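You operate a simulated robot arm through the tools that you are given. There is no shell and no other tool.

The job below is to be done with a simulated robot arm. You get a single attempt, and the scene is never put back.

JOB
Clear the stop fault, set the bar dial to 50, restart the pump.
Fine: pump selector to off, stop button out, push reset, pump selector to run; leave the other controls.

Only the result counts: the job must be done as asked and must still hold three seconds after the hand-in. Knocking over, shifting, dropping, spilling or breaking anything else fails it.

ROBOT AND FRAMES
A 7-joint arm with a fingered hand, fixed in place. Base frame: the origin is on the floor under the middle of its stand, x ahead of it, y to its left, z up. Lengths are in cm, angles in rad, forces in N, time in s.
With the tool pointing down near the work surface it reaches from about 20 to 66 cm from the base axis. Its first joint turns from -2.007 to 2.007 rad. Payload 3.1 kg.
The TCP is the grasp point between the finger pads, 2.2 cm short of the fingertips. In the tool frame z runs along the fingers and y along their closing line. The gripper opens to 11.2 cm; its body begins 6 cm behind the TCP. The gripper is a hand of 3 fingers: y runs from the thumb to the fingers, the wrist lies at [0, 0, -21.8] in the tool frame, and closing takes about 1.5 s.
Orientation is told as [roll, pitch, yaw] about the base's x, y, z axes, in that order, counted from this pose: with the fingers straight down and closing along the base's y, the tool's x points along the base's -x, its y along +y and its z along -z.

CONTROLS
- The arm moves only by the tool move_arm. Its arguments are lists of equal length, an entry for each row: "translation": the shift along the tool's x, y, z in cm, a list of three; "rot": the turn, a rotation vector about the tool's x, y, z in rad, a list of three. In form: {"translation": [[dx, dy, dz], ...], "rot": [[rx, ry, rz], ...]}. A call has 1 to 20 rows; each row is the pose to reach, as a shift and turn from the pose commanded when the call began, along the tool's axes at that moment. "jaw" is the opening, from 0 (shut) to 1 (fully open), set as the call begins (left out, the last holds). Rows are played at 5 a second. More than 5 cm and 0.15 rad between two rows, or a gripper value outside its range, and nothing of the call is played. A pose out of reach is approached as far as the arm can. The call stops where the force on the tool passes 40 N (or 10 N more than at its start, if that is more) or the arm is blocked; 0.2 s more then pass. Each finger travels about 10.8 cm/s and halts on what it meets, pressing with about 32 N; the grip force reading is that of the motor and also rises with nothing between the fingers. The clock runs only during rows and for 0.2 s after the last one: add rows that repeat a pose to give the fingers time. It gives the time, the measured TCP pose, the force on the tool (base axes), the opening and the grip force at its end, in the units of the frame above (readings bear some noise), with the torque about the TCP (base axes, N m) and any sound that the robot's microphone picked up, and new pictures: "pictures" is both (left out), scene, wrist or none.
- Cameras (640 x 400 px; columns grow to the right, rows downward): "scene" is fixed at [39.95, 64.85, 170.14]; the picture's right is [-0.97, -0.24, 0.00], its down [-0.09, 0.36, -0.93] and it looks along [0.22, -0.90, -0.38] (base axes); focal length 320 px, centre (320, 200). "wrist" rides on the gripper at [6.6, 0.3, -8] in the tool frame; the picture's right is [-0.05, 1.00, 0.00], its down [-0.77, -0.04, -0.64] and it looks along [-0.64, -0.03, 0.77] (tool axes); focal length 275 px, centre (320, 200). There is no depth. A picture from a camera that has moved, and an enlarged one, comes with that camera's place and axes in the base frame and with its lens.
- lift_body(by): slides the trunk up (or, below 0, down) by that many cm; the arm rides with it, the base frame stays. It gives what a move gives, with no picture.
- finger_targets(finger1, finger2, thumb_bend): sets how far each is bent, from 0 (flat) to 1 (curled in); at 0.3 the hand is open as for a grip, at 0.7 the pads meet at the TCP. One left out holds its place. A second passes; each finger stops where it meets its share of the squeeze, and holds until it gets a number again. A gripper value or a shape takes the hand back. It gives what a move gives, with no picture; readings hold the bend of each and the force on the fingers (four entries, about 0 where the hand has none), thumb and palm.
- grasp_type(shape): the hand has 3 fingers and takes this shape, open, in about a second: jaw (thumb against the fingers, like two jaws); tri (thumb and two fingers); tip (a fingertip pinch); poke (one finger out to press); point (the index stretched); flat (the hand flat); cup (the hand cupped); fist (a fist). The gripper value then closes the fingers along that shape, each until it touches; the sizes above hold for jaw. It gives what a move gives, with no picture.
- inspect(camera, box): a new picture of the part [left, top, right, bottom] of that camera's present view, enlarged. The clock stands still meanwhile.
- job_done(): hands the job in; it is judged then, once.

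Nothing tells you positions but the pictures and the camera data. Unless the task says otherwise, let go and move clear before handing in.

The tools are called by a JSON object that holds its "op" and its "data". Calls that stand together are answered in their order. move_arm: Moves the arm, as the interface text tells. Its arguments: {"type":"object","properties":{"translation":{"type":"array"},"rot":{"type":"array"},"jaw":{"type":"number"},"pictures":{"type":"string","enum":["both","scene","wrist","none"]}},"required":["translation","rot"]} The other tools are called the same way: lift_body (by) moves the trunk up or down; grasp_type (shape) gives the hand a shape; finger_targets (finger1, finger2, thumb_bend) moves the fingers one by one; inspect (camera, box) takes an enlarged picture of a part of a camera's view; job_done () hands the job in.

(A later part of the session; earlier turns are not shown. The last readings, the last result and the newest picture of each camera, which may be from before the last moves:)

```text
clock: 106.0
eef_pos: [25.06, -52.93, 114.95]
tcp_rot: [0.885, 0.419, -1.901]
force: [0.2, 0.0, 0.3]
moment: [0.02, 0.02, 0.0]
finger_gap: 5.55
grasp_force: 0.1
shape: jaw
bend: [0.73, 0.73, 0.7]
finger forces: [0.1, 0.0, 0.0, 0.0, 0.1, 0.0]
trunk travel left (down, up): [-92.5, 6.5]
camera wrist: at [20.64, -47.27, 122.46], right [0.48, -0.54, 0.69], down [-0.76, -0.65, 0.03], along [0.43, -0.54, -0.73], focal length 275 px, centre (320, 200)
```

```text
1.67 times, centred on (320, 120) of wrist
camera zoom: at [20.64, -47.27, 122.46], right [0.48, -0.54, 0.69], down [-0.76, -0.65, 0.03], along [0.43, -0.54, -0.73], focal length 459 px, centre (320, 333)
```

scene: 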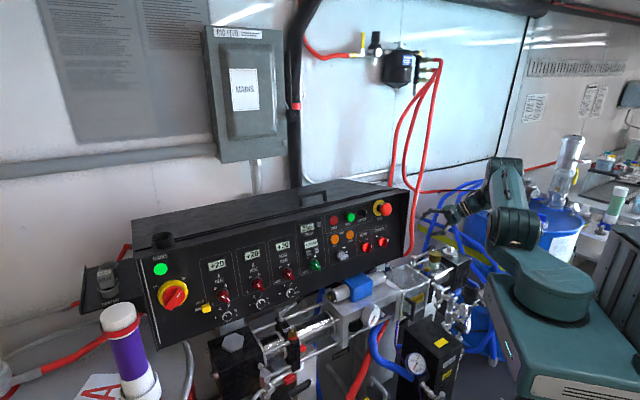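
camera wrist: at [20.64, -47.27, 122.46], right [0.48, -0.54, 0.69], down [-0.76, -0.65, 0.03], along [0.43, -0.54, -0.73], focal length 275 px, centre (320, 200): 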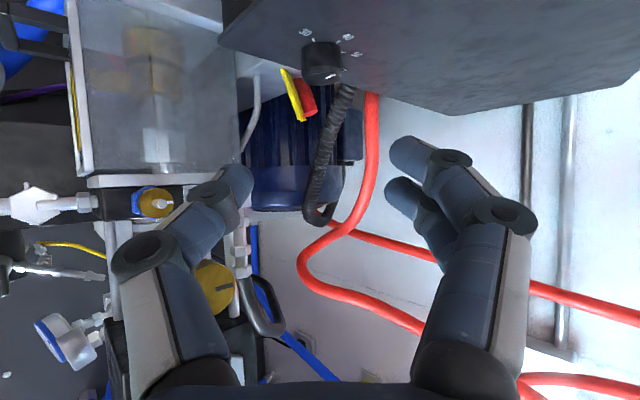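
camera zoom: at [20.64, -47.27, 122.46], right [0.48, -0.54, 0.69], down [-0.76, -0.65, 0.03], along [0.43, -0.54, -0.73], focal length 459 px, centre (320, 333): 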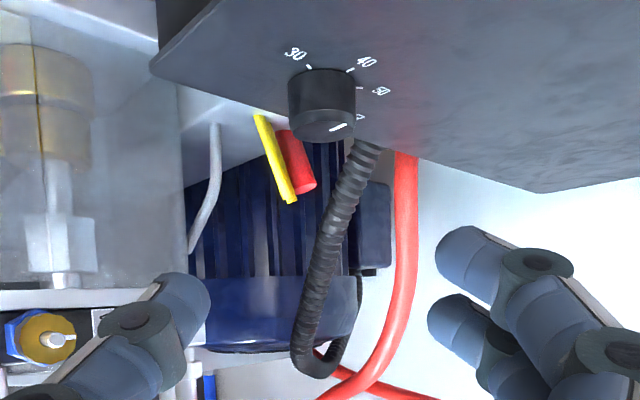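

The pointer is at about 41–42; it must turn ~50° clockwise (in this view: until it points to the right, along the 50 tick). I rotate the hand to the start angle of the stroke and come closer.

{"op": "move_arm", "data": {"translation": [[-0.3, -0.6, 1.9], [-0.7, -1.3, 3.7], [-1.0, -1.9, 5.6], [-1.0, -1.9, 5.6]], "rot": [[-0.069, 0.018, -0.053], [-0.139, 0.037, -0.106], [-0.208, 0.055, -0.159], [-0.208, 0.055, -0.159]], "jaw": 0.44, "pictures": "both"}}

{"op": "inspect", "data": {"camera": "wrist", "box": [200, 20, 440, 200]}}

```text
clock: 107.0
eef_pos: [28.28, -52.86, 109.91]
tcp_rot: [1.142, 0.313, -1.761]
force: [0.5, 0.1, 0.7]
moment: [0.03, 0.04, 0.01]
finger_gap: 5.0
grasp_force: 0.1
shape: jaw
bend: [0.73, 0.73, 0.7]
finger forces: [0.0, 0.1, 0.0, 0.0, 0.0, 0.0]
trunk travel left (down, up): [-92.5, 6.5]
camera wrist: at [22.27, -46.35, 115.3], right [0.35, -0.4, 0.85], down [-0.73, -0.68, -0.02], along [0.59, -0.62, -0.52], focal length 275 px, centre (320, 200)
```

scene: 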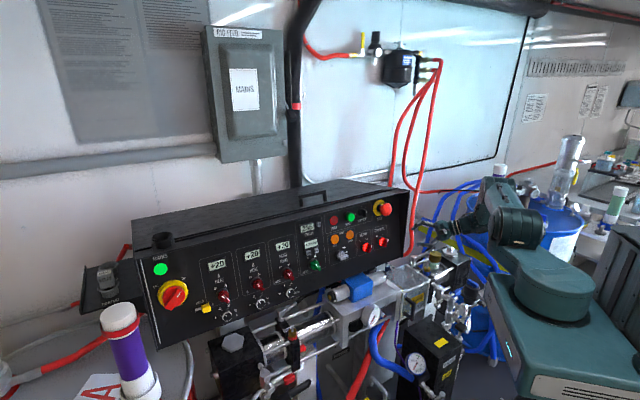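
wrist: 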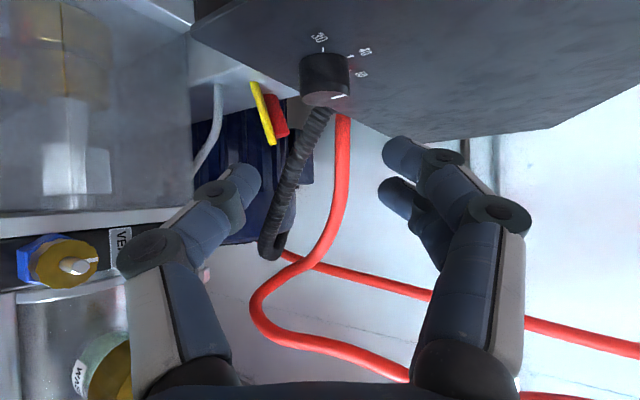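

```text
2.22 times, centred on (320, 110) of wrist
camera zoom: at [22.27, -46.35, 115.3], right [0.35, -0.4, 0.85], down [-0.73, -0.68, -0.02], along [0.59, -0.62, -0.52], focal length 612 px, centre (320, 400)
```

zoom: 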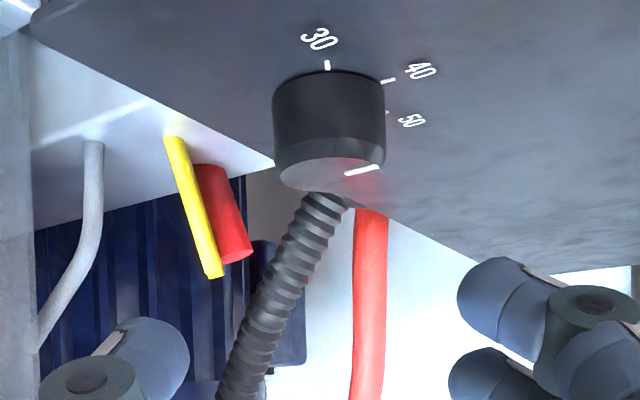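

The knob is nearly centred between thumb and fingers. I advance 6 cm and check.

{"op": "move_arm", "data": {"translation": [[0, 0.27, 1.5], [0, 0.27, 3.0], [0, 0.27, 4.5], [0, 0.27, 6.0], [0, 0.27, 6.0]], "rot": [[0, 0, 0], [0, 0, 0], [0, 0, 0], [0, 0, 0], [0, 0, 0]], "pictures": "wrist"}}

{"op": "inspect", "data": {"camera": "wrist", "box": [200, 40, 440, 220]}}

```text
clock: 108.2
eef_pos: [34.06, -53.27, 107.82]
tcp_rot: [1.144, 0.313, -1.759]
force: [1.0, 0.0, 0.3]
moment: [0.04, 0.04, 0.01]
finger_gap: 4.98
grasp_force: 0.1
shape: jaw
bend: [0.73, 0.73, 0.7]
finger forces: [0.0, 0.0, 0.0, 0.0, 0.1, 0.1]
trunk travel left (down, up): [-92.5, 6.5]
camera wrist: at [27.93, -46.73, 113.25], right [0.35, -0.4, 0.85], down [-0.73, -0.68, -0.02], along [0.58, -0.62, -0.53], focal length 275 px, centre (320, 200)
```

wrist: 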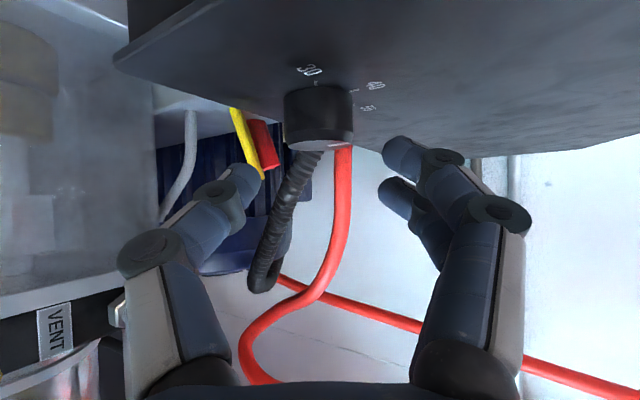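

```text
2.22 times, centred on (320, 130) of wrist
camera zoom: at [27.93, -46.73, 113.25], right [0.35, -0.4, 0.85], down [-0.73, -0.68, -0.02], along [0.58, -0.62, -0.53], focal length 612 px, centre (320, 356)
```

zoom: 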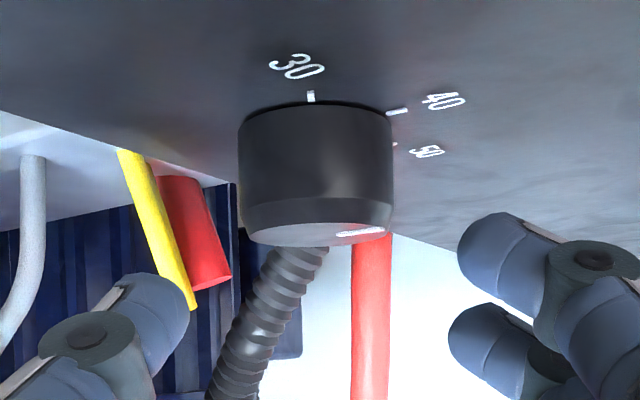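

{"op": "move_arm", "data": {"translation": [[0, -0.1, 1.0], [0, -0.1, 2.0], [0, -0.1, 2.0]], "rot": [[0, 0, 0], [0, 0, 0], [0, 0, 0]], "pictures": "wrist"}}

{"op": "inspect", "data": {"camera": "wrist", "box": [200, 60, 440, 240]}}

```text
clock: 109.0
eef_pos: [35.81, -53.3, 106.78]
tcp_rot: [1.144, 0.313, -1.761]
force: [-0.2, 0.4, -0.1]
moment: [-0.02, 0.02, -0.02]
finger_gap: 5.0
grasp_force: 0.1
shape: jaw
bend: [0.73, 0.73, 0.7]
finger forces: [0.1, 0.0, 0.0, 0.0, 0.0, 0.0]
trunk travel left (down, up): [-92.5, 6.5]
camera wrist: at [29.71, -46.78, 112.29], right [0.35, -0.4, 0.85], down [-0.73, -0.68, -0.02], along [0.58, -0.62, -0.53], focal length 275 px, centre (320, 200)
```

wrist: 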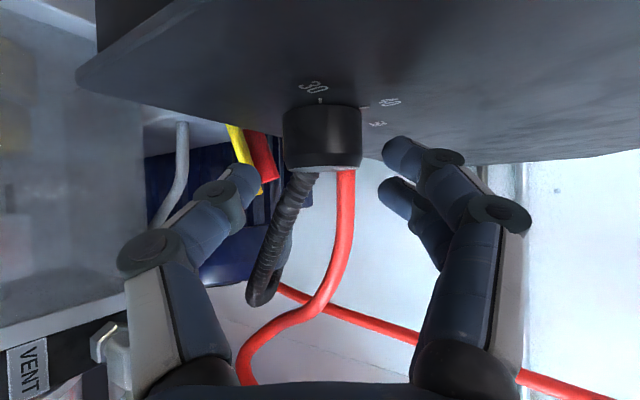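

```text
2.22 times, centred on (320, 150) of wrist
camera zoom: at [29.71, -46.78, 112.29], right [0.35, -0.4, 0.85], down [-0.73, -0.68, -0.02], along [0.58, -0.62, -0.53], focal length 612 px, centre (320, 311)
```

zoom: 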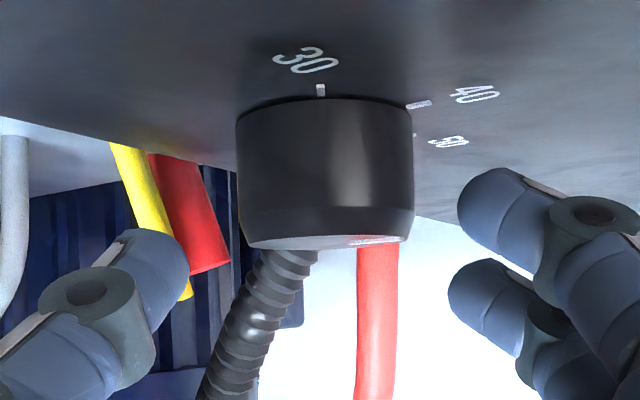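

{"op": "move_arm", "data": {"translation": [[0, 0, 0.5], [0, 0, 1.0], [0, 0, 1.0]], "rot": [[0, 0, 0], [0, 0, 0], [0, 0, 0]], "pictures": "wrist"}}

{"op": "inspect", "data": {"camera": "wrist", "box": [200, 60, 440, 240]}}

```text
clock: 109.8
eef_pos: [36.69, -53.23, 106.43]
tcp_rot: [1.142, 0.312, -1.759]
force: [-1.0, -0.8, 0.0]
moment: [0.01, -0.01, 0.0]
finger_gap: 4.98
grasp_force: 0.2
shape: jaw
bend: [0.73, 0.73, 0.7]
finger forces: [0.0, 0.0, 0.1, 0.1, 0.1, 0.0]
trunk travel left (down, up): [-92.5, 6.5]
camera wrist: at [30.62, -46.8, 111.9], right [0.35, -0.4, 0.85], down [-0.73, -0.68, -0.02], along [0.58, -0.62, -0.53], focal length 275 px, centre (320, 200)
```

wrist: 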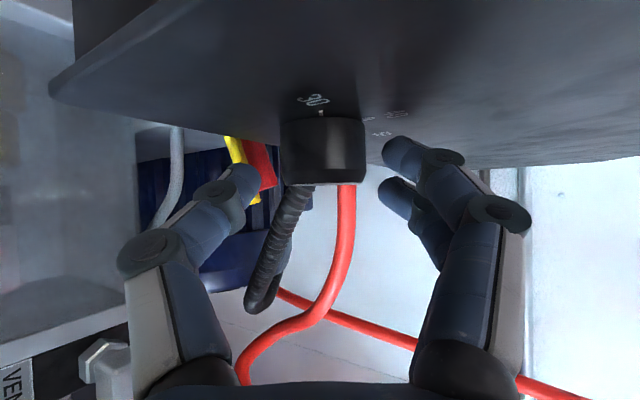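

```text
2.22 times, centred on (320, 150) of wrist
camera zoom: at [30.62, -46.8, 111.9], right [0.35, -0.4, 0.85], down [-0.73, -0.68, -0.02], along [0.58, -0.62, -0.53], focal length 612 px, centre (320, 311)
```

zoom: 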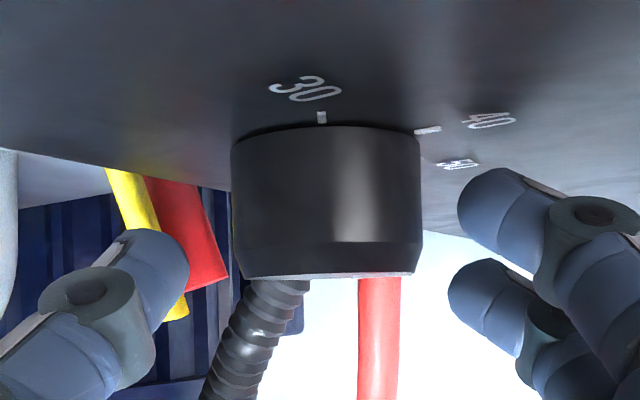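

The thumb would only catch the knob's end, so I shift ~5 mm toward the side face, watching the force.

{"op": "move_arm", "data": {"translation": [[0.16, 0, 0.12], [0.32, 0, 0.25], [0.43, 0, 0.34], [0.43, 0, 0.34]], "rot": [[0, 0, 0], [0, 0, 0], [0, 0, 0], [0, 0, 0]], "pictures": "wrist"}}

{"op": "inspect", "data": {"camera": "wrist", "box": [200, 60, 440, 240]}}

```text
clock: 110.8
eef_pos: [36.84, -53.03, 106.47]
tcp_rot: [1.142, 0.314, -1.761]
force: [-3.2, -5.1, -0.3]
moment: [0.13, -0.07, -0.19]
finger_gap: 4.98
grasp_force: 0.1
shape: jaw
bend: [0.73, 0.73, 0.7]
finger forces: [6.4, 0.0, 0.2, 0.0, 0.1, 0.0]
trunk travel left (down, up): [-92.5, 6.5]
camera wrist: at [30.86, -46.54, 111.93], right [0.35, -0.4, 0.85], down [-0.74, -0.68, -0.02], along [0.58, -0.62, -0.53], focal length 275 px, centre (320, 200)
```

wrist: 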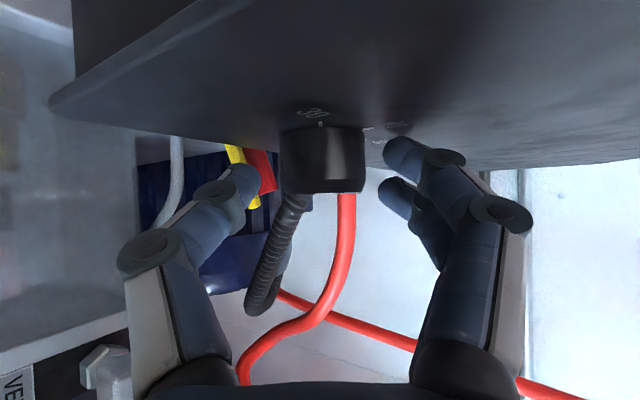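

```text
2.22 times, centred on (320, 150) of wrist
camera zoom: at [30.86, -46.54, 111.93], right [0.35, -0.4, 0.85], down [-0.74, -0.68, -0.02], along [0.58, -0.62, -0.53], focal length 612 px, centre (320, 311)
```

zoom: 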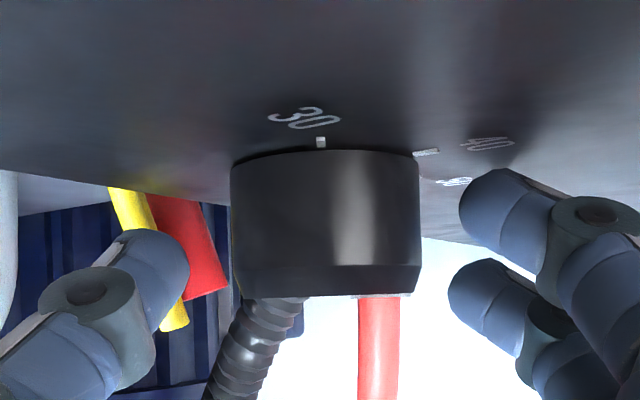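

Finger 1 now just touches the side face, so this is as deep as it goes. I ease off 1 mm and close the jaw on the knob.

{"op": "move_arm", "data": {"translation": [[-0.08, 0, -0.06], [-0.08, 0, -0.06], [-0.08, 0, -0.06], [-0.08, 0, -0.06], [-0.08, 0, -0.06], [-0.08, 0, -0.06], [-0.08, 0, -0.06], [-0.08, 0, -0.06]], "rot": [[0, 0, 0], [0, 0, 0], [0, 0, 0], [0, 0, 0], [0, 0, 0], [0, 0, 0], [0, 0, 0], [0, 0, 0]], "jaw": 0.0, "pictures": "wrist"}}

{"op": "inspect", "data": {"camera": "wrist", "box": [200, 60, 440, 240]}}

```text
clock: 112.6
eef_pos: [37.12, -53.17, 106.4]
tcp_rot: [1.141, 0.316, -1.759]
force: [-0.3, -5.5, -14.4]
moment: [-0.03, 0.09, -0.03]
finger_gap: 1.5
grasp_force: 31.5
shape: jaw
bend: [0.76, 0.71, 0.71]
finger forces: [10.1, 14.5, 0.0, 0.0, 30.8, 0.0]
trunk travel left (down, up): [-92.5, 6.5]
camera wrist: at [31.03, -46.67, 111.81], right [0.35, -0.4, 0.85], down [-0.73, -0.68, -0.02], along [0.58, -0.62, -0.53], focal length 275 px, centre (320, 200)
```

wrist: 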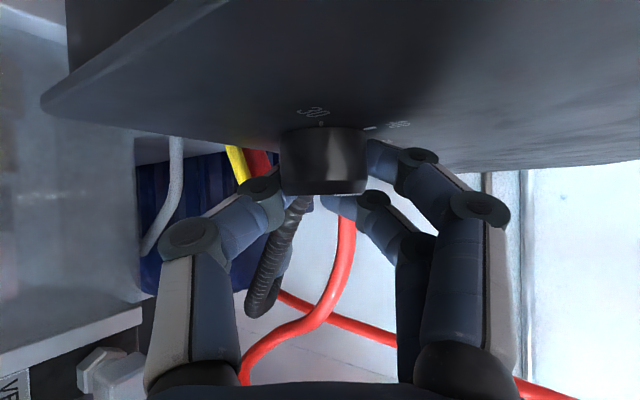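

```text
2.22 times, centred on (320, 150) of wrist
camera zoom: at [31.03, -46.67, 111.81], right [0.35, -0.4, 0.85], down [-0.73, -0.68, -0.02], along [0.58, -0.62, -0.53], focal length 612 px, centre (320, 311)
```

zoom: 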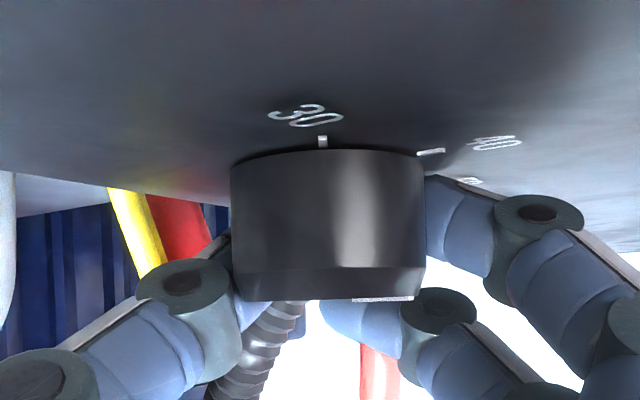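

The knob is held between finger 1 and the thumb. I turn the hand 35° clockwise about the knob's axis.

{"op": "move_arm", "data": {"translation": [[0.007, 0.084, -0.009], [0.01, 0.17, -0.013], [0.009, 0.255, -0.011], [0.002, 0.339, -0.003], [-0.009, 0.423, 0.011], [-0.024, 0.504, 0.031], [-0.043, 0.584, 0.055], [-0.043, 0.584, 0.055]], "rot": [[0.0688, 0, 0.0538], [0.1375, 0, 0.1075], [0.2063, 0, 0.1613], [0.275, 0, 0.215], [0.3438, 0, 0.2688], [0.4126, 0, 0.3225], [0.4814, 0, 0.3763], [0.4814, 0, 0.3763]], "pictures": "wrist"}}

{"op": "inspect", "data": {"camera": "wrist", "box": [200, 60, 440, 240]}}

```text
clock: 114.5
eef_pos: [36.78, -52.89, 106.38]
tcp_rot: [0.52, 0.591, -2.051]
force: [-0.2, -13.8, -29.1]
moment: [-0.06, 0.25, -0.25]
finger_gap: 1.15
grasp_force: 32.2
shape: jaw
bend: [0.74, 0.7, 0.71]
finger forces: [12.7, 25.5, 0.0, 0.0, 29.2, 0.0]
out of reach, approached as far as the arm can: row 7, 8
trunk travel left (down, up): [-92.5, 6.5]
stopped in row 8: the force on the tool passed its limit at 43 N (the readings are from after the stop); the commanded pose is now the measured one
camera wrist: at [34.2, -49.76, 115.93], right [0.62, -0.68, 0.39], down [-0.74, -0.67, 0.02], along [0.25, -0.3, -0.92], focal length 275 px, centre (320, 200)
```

wrist: 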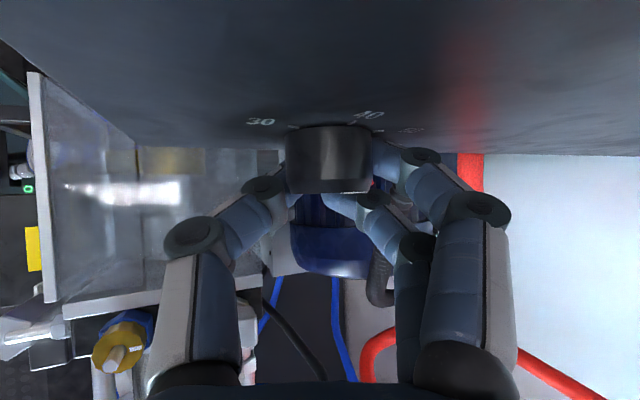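

```text
2.22 times, centred on (320, 150) of wrist
camera zoom: at [34.2, -49.76, 115.93], right [0.62, -0.68, 0.39], down [-0.74, -0.67, 0.02], along [0.25, -0.3, -0.92], focal length 612 px, centre (320, 311)
```

zoom: 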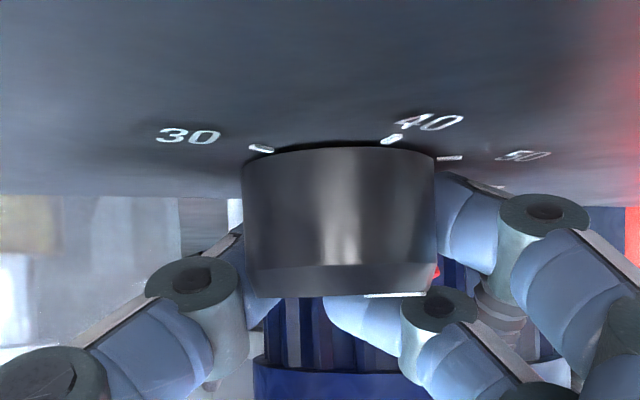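

The knob turned with the hand (~35°) before the force limit stopped it. I open the jaw and slide off to look at the pointer.

{"op": "move_arm", "data": {"translation": [[0, 0, 0], [0, 0, 0], [0, 0, 0], [0, 0, 0], [0, 0, 0]], "rot": [[0, 0, 0], [0, 0, 0], [0, 0, 0], [0, 0, 0], [0, 0, 0]], "jaw": 0.46, "pictures": "none"}}

{"op": "move_arm", "data": {"translation": [[0.5, 0, -1.5], [1.1, 0, -3.2], [1.9, 0, -5.3], [2.7, 0, -7.5], [2.7, 0, -7.5]], "rot": [[0, 0, 0], [0, 0, 0], [0, 0, 0], [0, 0, 0], [0, 0, 0]], "pictures": "wrist"}}

{"op": "inspect", "data": {"camera": "wrist", "box": [220, 0, 440, 160]}}

```text
clock: 115.7
eef_pos: [36.39, -52.49, 107.09]
tcp_rot: [0.533, 0.591, -2.041]
force: [-8.2, -7.5, 1.9]
moment: [-0.02, -0.13, -0.29]
finger_gap: 5.06
grasp_force: 0.1
shape: jaw
bend: [0.75, 0.73, 0.7]
finger forces: [11.3, 0.0, 0.0, 0.1, 0.1, 0.0]
trunk travel left (down, up): [-92.5, 6.5]
```

```text
clock: 116.9
eef_pos: [32.68, -51.83, 113.93]
tcp_rot: [0.53, 0.588, -2.041]
force: [-0.6, 0.4, -0.3]
moment: [0.0, 0.03, -0.02]
finger_gap: 5.09
grasp_force: 0.1
shape: jaw
bend: [0.73, 0.73, 0.7]
finger forces: [0.0, 0.0, 0.1, 0.0, 0.0, 0.0]
trunk travel left (down, up): [-92.5, 6.5]
camera wrist: at [30.17, -48.61, 123.41], right [0.62, -0.68, 0.39], down [-0.74, -0.67, 0.01], along [0.26, -0.3, -0.92], focal length 275 px, centre (320, 200)
```

wrist: 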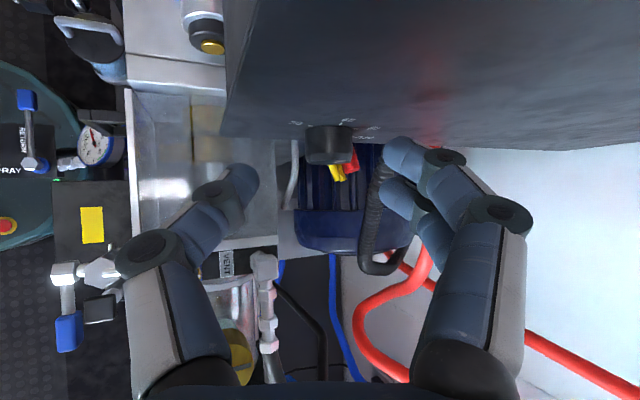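

```text
2.50 times, centred on (330, 80) of wrist
camera zoom: at [30.17, -48.61, 123.41], right [0.62, -0.68, 0.39], down [-0.74, -0.67, 0.01], along [0.26, -0.3, -0.92], focal length 688 px, centre (295, 500)
```

zoom: 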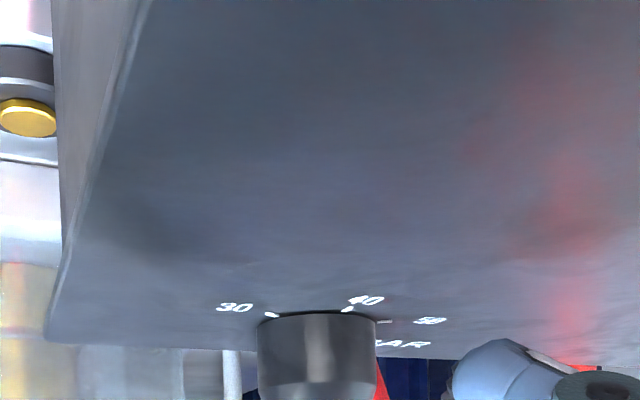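

I return to the earlier viewing pose to read the dial face.

{"op": "move_arm", "data": {"translation": [[-0.8, -0.9, -1.5], [-1.6, -1.9, -3.0], [-2.3, -2.8, -4.5], [-3.1, -3.8, -6.0], [-3.1, -3.8, -6.0]], "rot": [[-0.069, 0, -0.054], [-0.138, 0, -0.108], [-0.206, 0, -0.161], [-0.275, 0, -0.215], [-0.275, 0, -0.215]], "pictures": "wrist"}}

{"op": "inspect", "data": {"camera": "wrist", "box": [270, 20, 390, 100]}}

```text
clock: 118.1
eef_pos: [25.06, -52.81, 114.84]
tcp_rot: [0.901, 0.447, -1.855]
force: [0.0, -0.3, -0.3]
moment: [-0.02, -0.01, 0.05]
finger_gap: 5.1
grasp_force: 0.1
shape: jaw
bend: [0.73, 0.73, 0.7]
finger forces: [0.0, 0.0, 0.1, 0.0, 0.0, 0.0]
trunk travel left (down, up): [-92.5, 6.5]
camera wrist: at [20.3, -47.49, 122.4], right [0.49, -0.54, 0.69], down [-0.74, -0.67, 0.0], along [0.46, -0.51, -0.73], focal length 275 px, centre (320, 200)
```

wrist: 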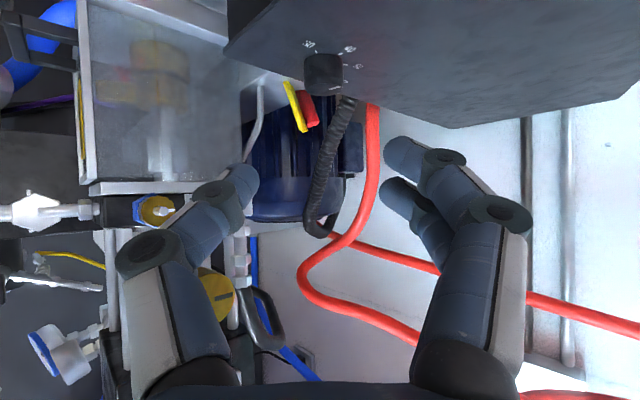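

```text
5.00 times, centred on (330, 60) of wrist
camera zoom: at [20.3, -47.49, 122.4], right [0.49, -0.54, 0.69], down [-0.74, -0.67, 0.0], along [0.46, -0.51, -0.73], focal length 1376 px, centre (270, 900)
```

zoom: 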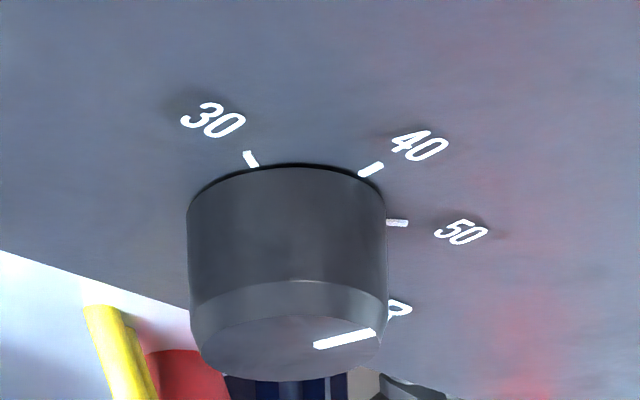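

The pointer moved only to about 43–45: the grip slipped (finger 2 was squeezing the thumb rather than the knob). I go back for another stroke, this time keeping finger 2 open.

{"op": "move_arm", "data": {"translation": [[-0.4, -0.6, 1.9], [-0.7, -1.2, 3.7], [-1.1, -1.8, 5.6], [-1.1, -1.8, 5.6]], "rot": [[-0.069, 0, -0.054], [-0.139, 0, -0.108], [-0.208, 0, -0.162], [-0.208, 0, -0.162]], "jaw": 0.46, "pictures": "none"}}

{"op": "finger_targets", "data": {"finger2": 0.3}}

{"op": "inspect", "data": {"camera": "wrist", "box": [0, 0, 640, 400]}}

```text
clock: 119.1
eef_pos: [28.5, -52.72, 109.95]
tcp_rot: [1.142, 0.309, -1.765]
force: [-0.2, 0.8, -0.1]
moment: [-0.01, -0.03, 0.02]
finger_gap: 5.08
grasp_force: 0.1
shape: jaw
bend: [0.73, 0.73, 0.7]
finger forces: [0.0, 0.1, 0.0, 0.0, 0.1, 0.0]
trunk travel left (down, up): [-92.5, 6.5]
```

```text
clock: 120.1
eef_pos: [28.52, -52.61, 110.03]
tcp_rot: [1.142, 0.308, -1.764]
force: [0.9, -0.1, -0.3]
moment: [-0.02, 0.03, -0.02]
finger_gap: 5.11
grasp_force: 0.2
shape: fingers
bend: [0.73, 0.3, 0.7]
finger forces: [0.1, 0.1, 0.1, 0.1, 0.0, 0.0]
trunk travel left (down, up): [-92.5, 6.5]
```

```text
1.00 times, centred on (320, 200) of wrist (not enlarged: the box is as wide or as high as the picture)
camera zoom: at [22.56, -46.13, 115.43], right [0.35, -0.39, 0.85], down [-0.74, -0.68, -0.01], along [0.58, -0.62, -0.52], focal length 275 px, centre (320, 200)
```

zoom: 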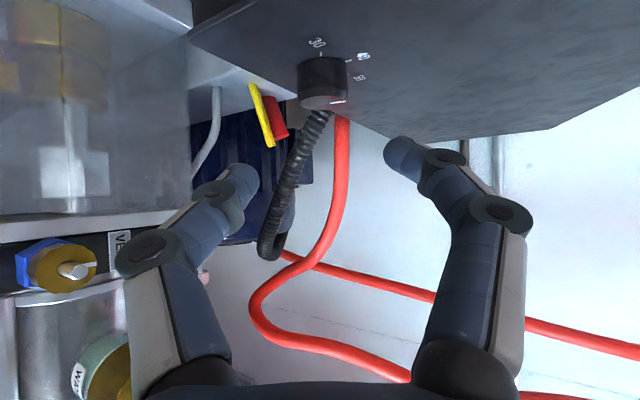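

{"op": "move_arm", "data": {"translation": [[0.2, 0, 2.0], [0.2, 0, 4.0], [0.2, 0, 6.0], [0.2, 0, 7.5], [0.2, 0, 8.2], [0.2, 0, 8.7], [0.2, 0, 8.7]], "rot": [[0, 0, 0], [0, 0, 0], [0, 0, 0], [0, 0, 0], [0, 0, 0], [0, 0, 0], [0, 0, 0]], "pictures": "wrist"}}

{"op": "inspect", "data": {"camera": "wrist", "box": [200, 60, 440, 240]}}

```text
clock: 121.7
eef_pos: [36.45, -52.98, 106.59]
tcp_rot: [1.142, 0.309, -1.765]
force: [-0.2, 0.2, 0.4]
moment: [-0.03, -0.02, 0.01]
finger_gap: 5.12
grasp_force: 0.0
shape: fingers
bend: [0.73, 0.3, 0.7]
finger forces: [0.1, 0.0, 0.0, 0.1, 0.0, 0.0]
trunk travel left (down, up): [-92.5, 6.5]
camera wrist: at [30.46, -46.47, 112.02], right [0.35, -0.39, 0.85], down [-0.74, -0.68, -0.01], along [0.58, -0.62, -0.52], focal length 275 px, centre (320, 200)
```

wrist: 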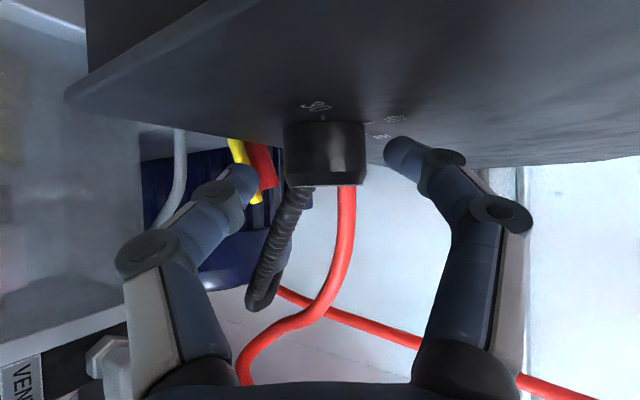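

```text
2.22 times, centred on (320, 150) of wrist
camera zoom: at [30.46, -46.47, 112.02], right [0.35, -0.39, 0.85], down [-0.74, -0.68, -0.01], along [0.58, -0.62, -0.52], focal length 612 px, centre (320, 311)
```

zoom: 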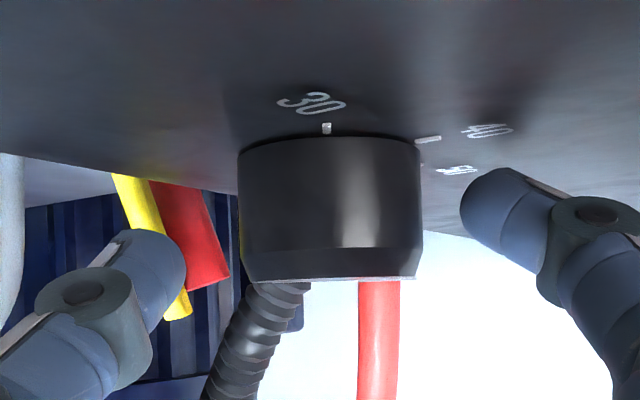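

{"op": "move_arm", "data": {"translation": [[0.13, 0, 0.1], [0.13, 0, 0.1]], "rot": [[0, 0, 0], [0, 0, 0]], "pictures": "none"}}

{"op": "finger_targets", "data": {"finger1": 0.85, "thumb_bend": 0.85}}

{"op": "inspect", "data": {"camera": "wrist", "box": [200, 60, 440, 240]}}

```text
clock: 122.3
eef_pos: [36.58, -52.91, 106.56]
tcp_rot: [1.141, 0.308, -1.764]
force: [1.0, 0.3, -0.2]
moment: [-0.02, -0.02, -0.02]
finger_gap: 5.13
grasp_force: 0.1
shape: fingers
bend: [0.73, 0.3, 0.7]
finger forces: [0.0, 0.1, 0.1, 0.0, 0.1, 0.1]
trunk travel left (down, up): [-92.5, 6.5]
```

```text
clock: 123.3
eef_pos: [36.63, -52.82, 106.5]
tcp_rot: [1.138, 0.311, -1.764]
force: [-2.4, 4.4, -11.9]
moment: [-0.03, 0.05, 0.02]
finger_gap: 2.37
grasp_force: 17.9
shape: fingers
bend: [0.75, 0.3, 0.69]
finger forces: [11.5, 0.1, 0.1, 0.0, 24.7, 0.0]
trunk travel left (down, up): [-92.5, 6.5]
```

```text
2.22 times, centred on (320, 150) of wrist
camera zoom: at [30.64, -46.36, 111.92], right [0.35, -0.4, 0.85], down [-0.74, -0.68, -0.01], along [0.58, -0.62, -0.53], focal length 612 px, centre (320, 311)
```

zoom: 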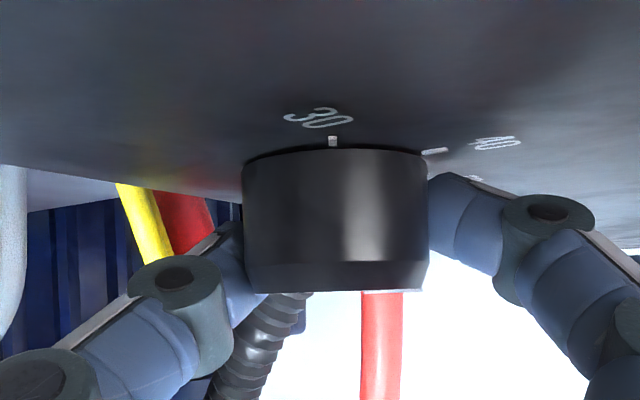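

Now finger 1 (11 N) and the thumb (25 N) hold the knob. I turn again, 30° clockwise about the knob axis.

{"op": "move_arm", "data": {"translation": [[0.009, 0.114, -0.011], [0.011, 0.229, -0.015], [0.008, 0.344, -0.01], [-0.002, 0.458, 0.003], [-0.018, 0.57, 0.023], [-0.04, 0.68, 0.051], [-0.04, 0.68, 0.051]], "rot": [[0.0688, 0, 0.0538], [0.1375, 0, 0.1075], [0.2063, 0, 0.1613], [0.275, 0, 0.215], [0.3438, 0, 0.2688], [0.4126, 0, 0.3225], [0.4126, 0, 0.3225]], "pictures": "wrist"}}

{"op": "inspect", "data": {"camera": "wrist", "box": [200, 60, 440, 240]}}

```text
clock: 124.9
eef_pos: [36.82, -53.09, 107.07]
tcp_rot: [0.626, 0.56, -1.988]
force: [-7.2, 7.1, -19.5]
moment: [-0.13, 0.25, 0.13]
finger_gap: 2.38
grasp_force: 19.7
shape: fingers
bend: [0.75, 0.3, 0.66]
finger forces: [8.9, 0.0, 0.0, 0.0, 30.4, 0.1]
trunk travel left (down, up): [-92.5, 6.5]
camera wrist: at [33.61, -49.43, 116.15], right [0.6, -0.65, 0.47], down [-0.74, -0.67, 0.01], along [0.31, -0.35, -0.88], focal length 275 px, centre (320, 200)
```

wrist: 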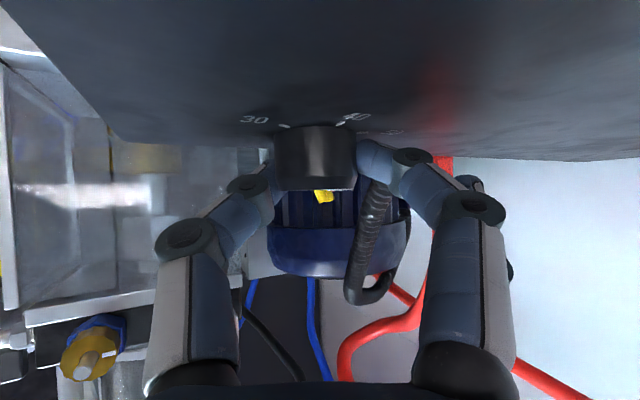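

```text
2.22 times, centred on (320, 150) of wrist
camera zoom: at [33.61, -49.43, 116.15], right [0.6, -0.65, 0.47], down [-0.74, -0.67, 0.01], along [0.31, -0.35, -0.88], focal length 612 px, centre (320, 311)
```

zoom: 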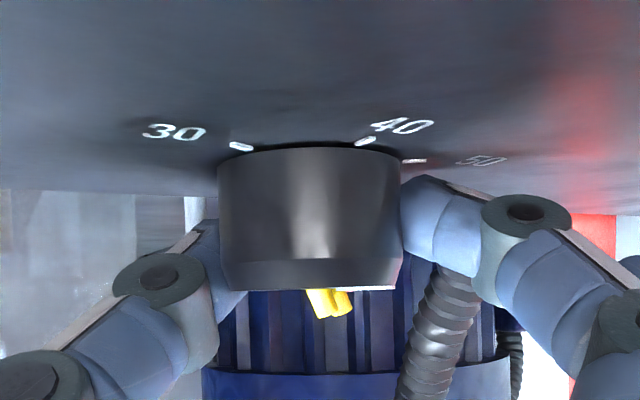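

{"op": "move_arm", "data": {"translation": [[0, 0, 0], [0, 0, 0], [0, 0, 0], [0, 0, 0], [0, 0, 0]], "rot": [[0, 0, 0], [0, 0, 0], [0, 0, 0], [0, 0, 0], [0, 0, 0]], "jaw": 0.5, "pictures": "none"}}

{"op": "move_arm", "data": {"translation": [[0.5, 0, -1.5], [1.1, 0, -3.2], [1.9, 0, -5.3], [2.7, 0, -7.5], [2.7, 0, -7.5]], "rot": [[0, 0, 0], [0, 0, 0], [0, 0, 0], [0, 0, 0], [0, 0, 0]], "pictures": "none"}}

```text
clock: 126.1
eef_pos: [36.79, -53.15, 107.22]
tcp_rot: [0.632, 0.558, -1.986]
force: [0.1, -0.5, -0.1]
moment: [-0.03, -0.01, -0.01]
finger_gap: 5.54
grasp_force: 0.0
shape: jaw
bend: [0.73, 0.72, 0.7]
finger forces: [0.0, 0.0, 0.1, 0.0, 0.0, 0.1]
trunk travel left (down, up): [-92.5, 6.5]
```

```text
clock: 127.3
eef_pos: [32.6, -52.12, 113.63]
tcp_rot: [0.633, 0.558, -1.986]
force: [0.8, -1.2, -1.0]
moment: [-0.01, 0.02, 0.02]
finger_gap: 5.55
grasp_force: 0.1
shape: jaw
bend: [0.73, 0.72, 0.7]
finger forces: [0.1, 0.0, 0.0, 0.0, 0.0, 0.1]
trunk travel left (down, up): [-92.5, 6.5]
```

{"op": "move_arm", "data": {"translation": [[-0.6, -0.9, -1.6], [-1.2, -1.8, -3.2], [-1.9, -2.7, -4.7], [-2.5, -3.6, -6.3], [-2.5, -3.6, -6.3]], "rot": [[-0.052, 0, -0.04], [-0.103, 0, -0.08], [-0.155, 0, -0.121], [-0.206, 0, -0.161], [-0.206, 0, -0.161]], "pictures": "none"}}

{"op": "inspect", "data": {"camera": "wrist", "box": [270, 20, 390, 100]}}

```text
clock: 128.5
eef_pos: [25.03, -52.77, 114.77]
tcp_rot: [0.9, 0.447, -1.857]
force: [0.5, 0.5, 0.4]
moment: [-0.02, -0.01, 0.02]
finger_gap: 5.57
grasp_force: 0.0
shape: jaw
bend: [0.73, 0.72, 0.7]
finger forces: [0.0, 0.0, 0.0, 0.0, 0.0, 0.0]
trunk travel left (down, up): [-92.5, 6.5]
```

```text
5.00 times, centred on (330, 60) of wrist
camera zoom: at [20.25, -47.44, 122.39], right [0.49, -0.54, 0.69], down [-0.74, -0.67, 0.0], along [0.46, -0.51, -0.73], focal length 1376 px, centre (270, 900)
```

zoom: 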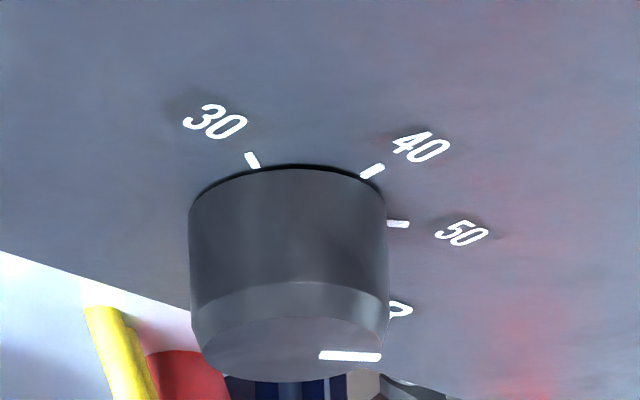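

The pointer now lies along the 50 direction (my estimate 57–64° where 50 is 60°). I move the camera farther out for a more frontal check.

{"op": "move_arm", "data": {"translation": [[-2.3, 0.1, -0.9], [-4.6, 0.1, -1.9], [-6.9, 0.2, -2.8], [-6.9, 0.2, -2.8]], "rot": [[0, 0, 0], [0, 0, 0], [0, 0, 0], [0, 0, 0]], "pictures": "wrist"}}

{"op": "inspect", "data": {"camera": "wrist", "box": [290, 0, 390, 66]}}

```text
clock: 129.5
eef_pos: [21.07, -58.86, 113.72]
tcp_rot: [0.9, 0.449, -1.857]
force: [-0.8, 0.4, -0.5]
moment: [0.0, -0.04, 0.04]
finger_gap: 5.55
grasp_force: 0.0
shape: jaw
bend: [0.73, 0.72, 0.7]
finger forces: [0.0, 0.0, 0.1, 0.1, 0.0, 0.1]
trunk travel left (down, up): [-92.5, 6.5]
camera wrist: at [16.22, -53.57, 121.23], right [0.49, -0.54, 0.69], down [-0.74, -0.67, 0.0], along [0.46, -0.5, -0.73], focal length 275 px, centre (320, 200)
```

wrist: 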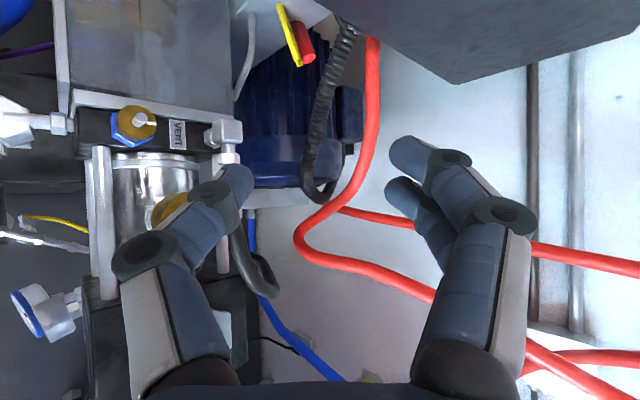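

```text
6.06 times, centred on (340, 33) of wrist
camera zoom: at [16.22, -53.57, 121.23], right [0.49, -0.54, 0.69], down [-0.74, -0.67, 0.0], along [0.46, -0.5, -0.73], focal length 1668 px, centre (199, 1212)
```

zoom: 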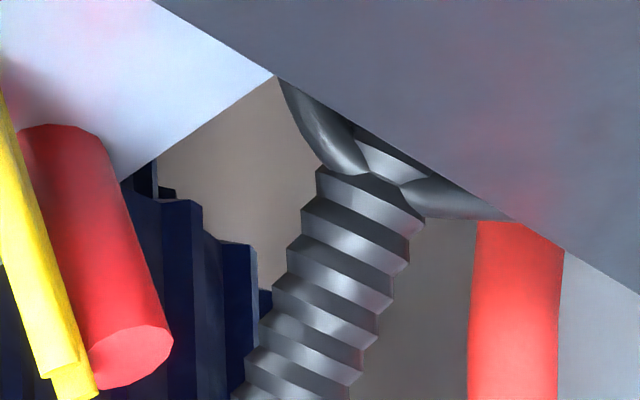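

{"op": "move_arm", "data": {"translation": [[1.0, -0.2, 0.3], [2.0, -0.4, 0.5], [3.0, -0.6, 0.8], [4.0, -0.8, 1.0], [4.0, -0.8, 1.0]], "rot": [[0, 0.09, 0], [0, 0.18, 0], [0, 0.27, 0], [0, 0.35, 0], [0, 0.35, 0]], "pictures": "wrist"}}

```text
clock: 130.7
eef_pos: [22.11, -51.5, 115.16]
tcp_rot: [1.08, 0.64, -1.511]
force: [-0.4, 0.5, -0.9]
moment: [-0.02, 0.01, 0.02]
finger_gap: 5.53
grasp_force: 0.0
shape: jaw
bend: [0.73, 0.72, 0.7]
finger forces: [0.0, 0.0, 0.0, 0.1, 0.0, 0.1]
out of reach, approached as far as the arm can: row 1, 2, 3, 4, 5
trunk travel left (down, up): [-92.5, 6.5]
camera wrist: at [15.07, -49.03, 122.27], right [0.5, -0.54, 0.68], down [-0.53, -0.81, -0.25], along [0.68, -0.24, -0.69], focal length 275 px, centre (320, 200)
```

wrist: 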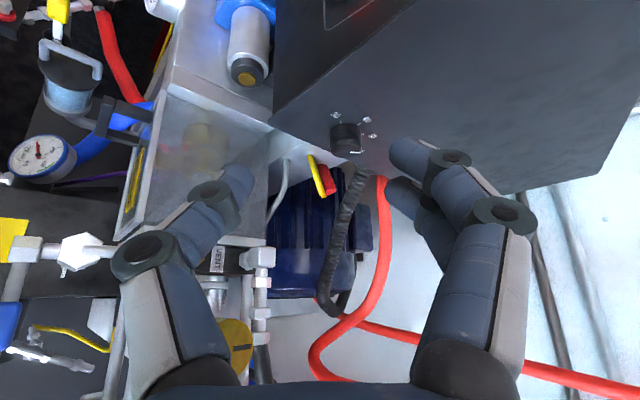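

{"op": "inspect", "data": {"camera": "wrist", "box": [310, 100, 400, 160]}}

{"op": "inspect", "data": {"camera": "wrist", "box": [325, 115, 375, 150]}}

```text
6.67 times, centred on (355, 130) of wrist
camera zoom: at [15.07, -49.03, 122.27], right [0.5, -0.54, 0.68], down [-0.53, -0.81, -0.25], along [0.68, -0.24, -0.69], focal length 1835 px, centre (87, 667)
```

zoom: 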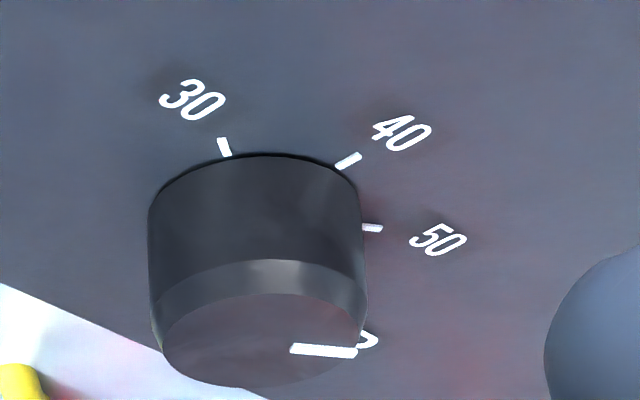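

```text
11.43 times, centred on (350, 132) of wrist
camera zoom: at [15.07, -49.03, 122.27], right [0.5, -0.54, 0.68], down [-0.53, -0.81, -0.25], along [0.68, -0.24, -0.69], focal length 3146 px, centre (-23, 971)
```

zoom: 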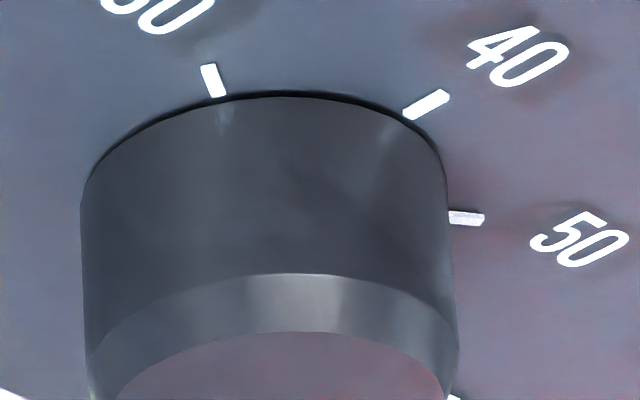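

The frontal-ish view gives a pointer angle of about 59°, i.e. the BAR dial reads 50. Next I travel back to the front of the panel, retracing the safe route.

{"op": "move_arm", "data": {"translation": [[0, 0, 0]], "rot": [[0, 0, 0]], "pictures": "none"}}

{"op": "move_arm", "data": {"translation": [[2.2, 1.1, 0.8], [4.5, 2.3, 1.7], [6.7, 3.4, 2.5], [8.9, 4.5, 3.3], [11.2, 5.7, 4.2], [13.4, 6.8, 5.0], [13.4, 6.8, 5.0]], "rot": [[0.062, -0.086, -0.049], [0.124, -0.172, -0.098], [0.187, -0.258, -0.146], [0.249, -0.344, -0.195], [0.311, -0.43, -0.244], [0.373, -0.516, -0.293], [0.373, -0.516, -0.293]], "pictures": "scene"}}

```text
clock: 131.1
eef_pos: [22.14, -51.57, 115.1]
tcp_rot: [1.08, 0.64, -1.513]
force: [-0.4, 0.3, 0.6]
moment: [0.01, 0.01, -0.01]
finger_gap: 5.56
grasp_force: 0.1
shape: jaw
bend: [0.73, 0.72, 0.7]
finger forces: [0.0, 0.0, 0.0, 0.1, 0.0, 0.0]
trunk travel left (down, up): [-92.5, 6.5]
```

```text
clock: 132.7
eef_pos: [29.27, -42.5, 126.08]
tcp_rot: [0.621, 0.083, -1.716]
force: [0.0, 0.0, 0.5]
moment: [0.01, -0.02, 0.03]
finger_gap: 5.57
grasp_force: 0.1
shape: jaw
bend: [0.73, 0.73, 0.7]
finger forces: [0.0, 0.0, 0.0, 0.0, 0.1, 0.0]
trunk travel left (down, up): [-92.5, 6.5]
```

scene: 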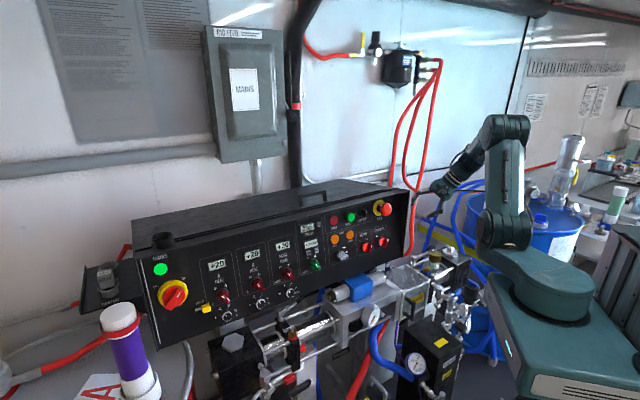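

{"op": "move_arm", "data": {"translation": [[2.7, 0.3, 0], [5.5, 0.5, -0.1], [8.2, 0.8, -0.1], [10.9, 1.0, -0.1], [13.7, 1.3, -0.2], [16.4, 1.5, -0.2], [19.1, 1.8, -0.2], [21.8, 2.0, -0.2], [24.6, 2.3, -0.3], [27.3, 2.5, -0.3], [27.3, 2.5, -0.3]], "rot": [[0.055, 0.009, -0.096], [0.11, 0.018, -0.191], [0.164, 0.028, -0.287], [0.219, 0.037, -0.382], [0.274, 0.046, -0.478], [0.329, 0.055, -0.574], [0.383, 0.065, -0.669], [0.438, 0.074, -0.765], [0.493, 0.083, -0.86], [0.548, 0.092, -0.956], [0.548, 0.092, -0.956]], "pictures": "scene"}}

```text
clock: 135.1
eef_pos: [29.01, -17.88, 119.64]
tcp_rot: [0.09, -0.148, -0.888]
force: [0.9, -0.2, 0.0]
moment: [-0.02, -0.01, -0.02]
finger_gap: 5.58
grasp_force: 0.1
shape: jaw
bend: [0.73, 0.73, 0.7]
finger forces: [0.0, 0.0, 0.0, 0.0, 0.0, 0.0]
out of reach, approached as far as the arm can: row 7, 8, 9, 10, 11
trunk travel left (down, up): [-92.5, 6.5]
```

scene: 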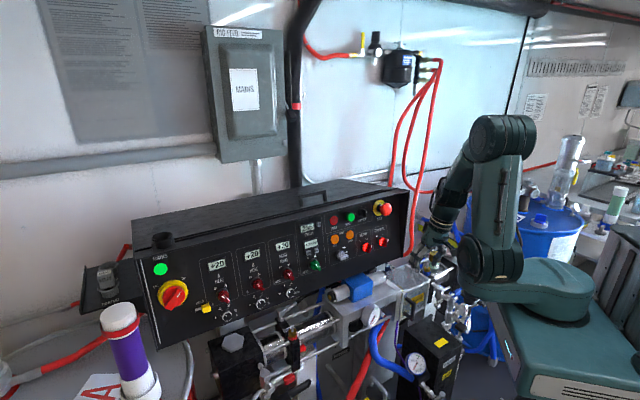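

The arm's posture got awkward; I go back up to the very first pose (tool down, above and in front of the panel's right end) to unwind it.

{"op": "move_arm", "data": {"translation": [[-2.7, -0.7, -2.4], [-5.3, -1.4, -4.8], [-8.0, -2.1, -7.2], [-10.6, -2.8, -9.7], [-13.3, -3.5, -12.1], [-15.9, -4.2, -14.5], [-18.6, -5.0, -16.9], [-21.2, -5.7, -19.3], [-21.2, -5.7, -19.3]], "rot": [[0.002, 0.022, -0.11], [0.004, 0.044, -0.22], [0.007, 0.067, -0.33], [0.009, 0.089, -0.44], [0.011, 0.111, -0.549], [0.013, 0.133, -0.659], [0.016, 0.156, -0.769], [0.018, 0.178, -0.879], [0.018, 0.178, -0.879]], "pictures": "scene"}}

```text
clock: 137.3
eef_pos: [33.43, -35.5, 139.23]
tcp_rot: [0.206, -0.21, -0.041]
force: [-0.7, -0.7, 0.0]
moment: [-0.01, -0.01, -0.02]
finger_gap: 5.59
grasp_force: 0.0
shape: jaw
bend: [0.73, 0.73, 0.7]
finger forces: [0.1, 0.1, 0.0, 0.0, 0.1, 0.0]
out of reach, approached as far as the arm can: row 1, 2, 3, 4, 5, 6, 7, 8, 9
trunk travel left (down, up): [-92.5, 6.5]
stopped in row 9: the arm was blocked; the commanded pose is now the measured one
```

scene: 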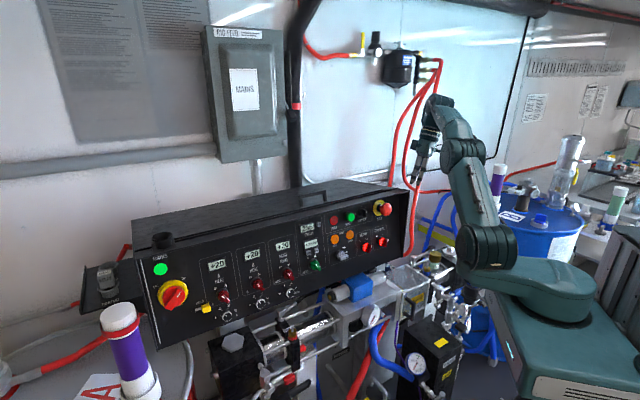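

{"op": "move_arm", "data": {"translation": [[-0.1, 2.1, 2.1], [-0.3, 4.1, 4.1], [-0.4, 6.2, 6.2], [-0.6, 8.2, 8.2], [-0.7, 10.3, 10.3], [-0.7, 10.3, 10.3]], "rot": [[0.056, -0.062, 0.062], [0.112, -0.124, 0.124], [0.168, -0.186, 0.185], [0.224, -0.248, 0.247], [0.28, -0.31, 0.309], [0.28, -0.31, 0.309]], "pictures": "scene"}}

```text
clock: 138.7
eef_pos: [36.43, -23.99, 131.22]
tcp_rot: [0.047, -0.481, -0.409]
force: [-0.1, -0.3, -1.3]
moment: [0.01, 0.0, -0.04]
finger_gap: 5.62
grasp_force: 0.0
shape: jaw
bend: [0.73, 0.73, 0.7]
finger forces: [0.0, 0.1, 0.0, 0.0, 0.1, 0.0]
trunk travel left (down, up): [-92.5, 6.5]
```

scene: 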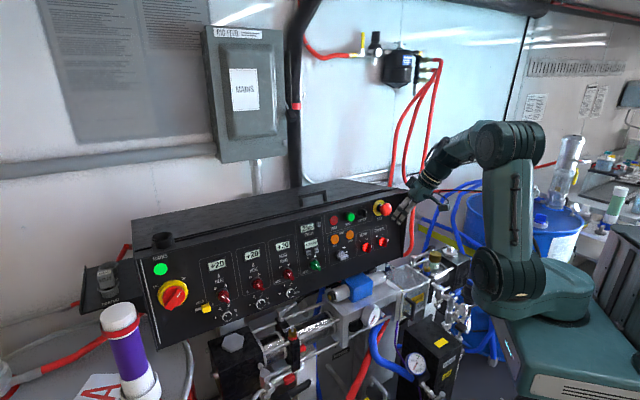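

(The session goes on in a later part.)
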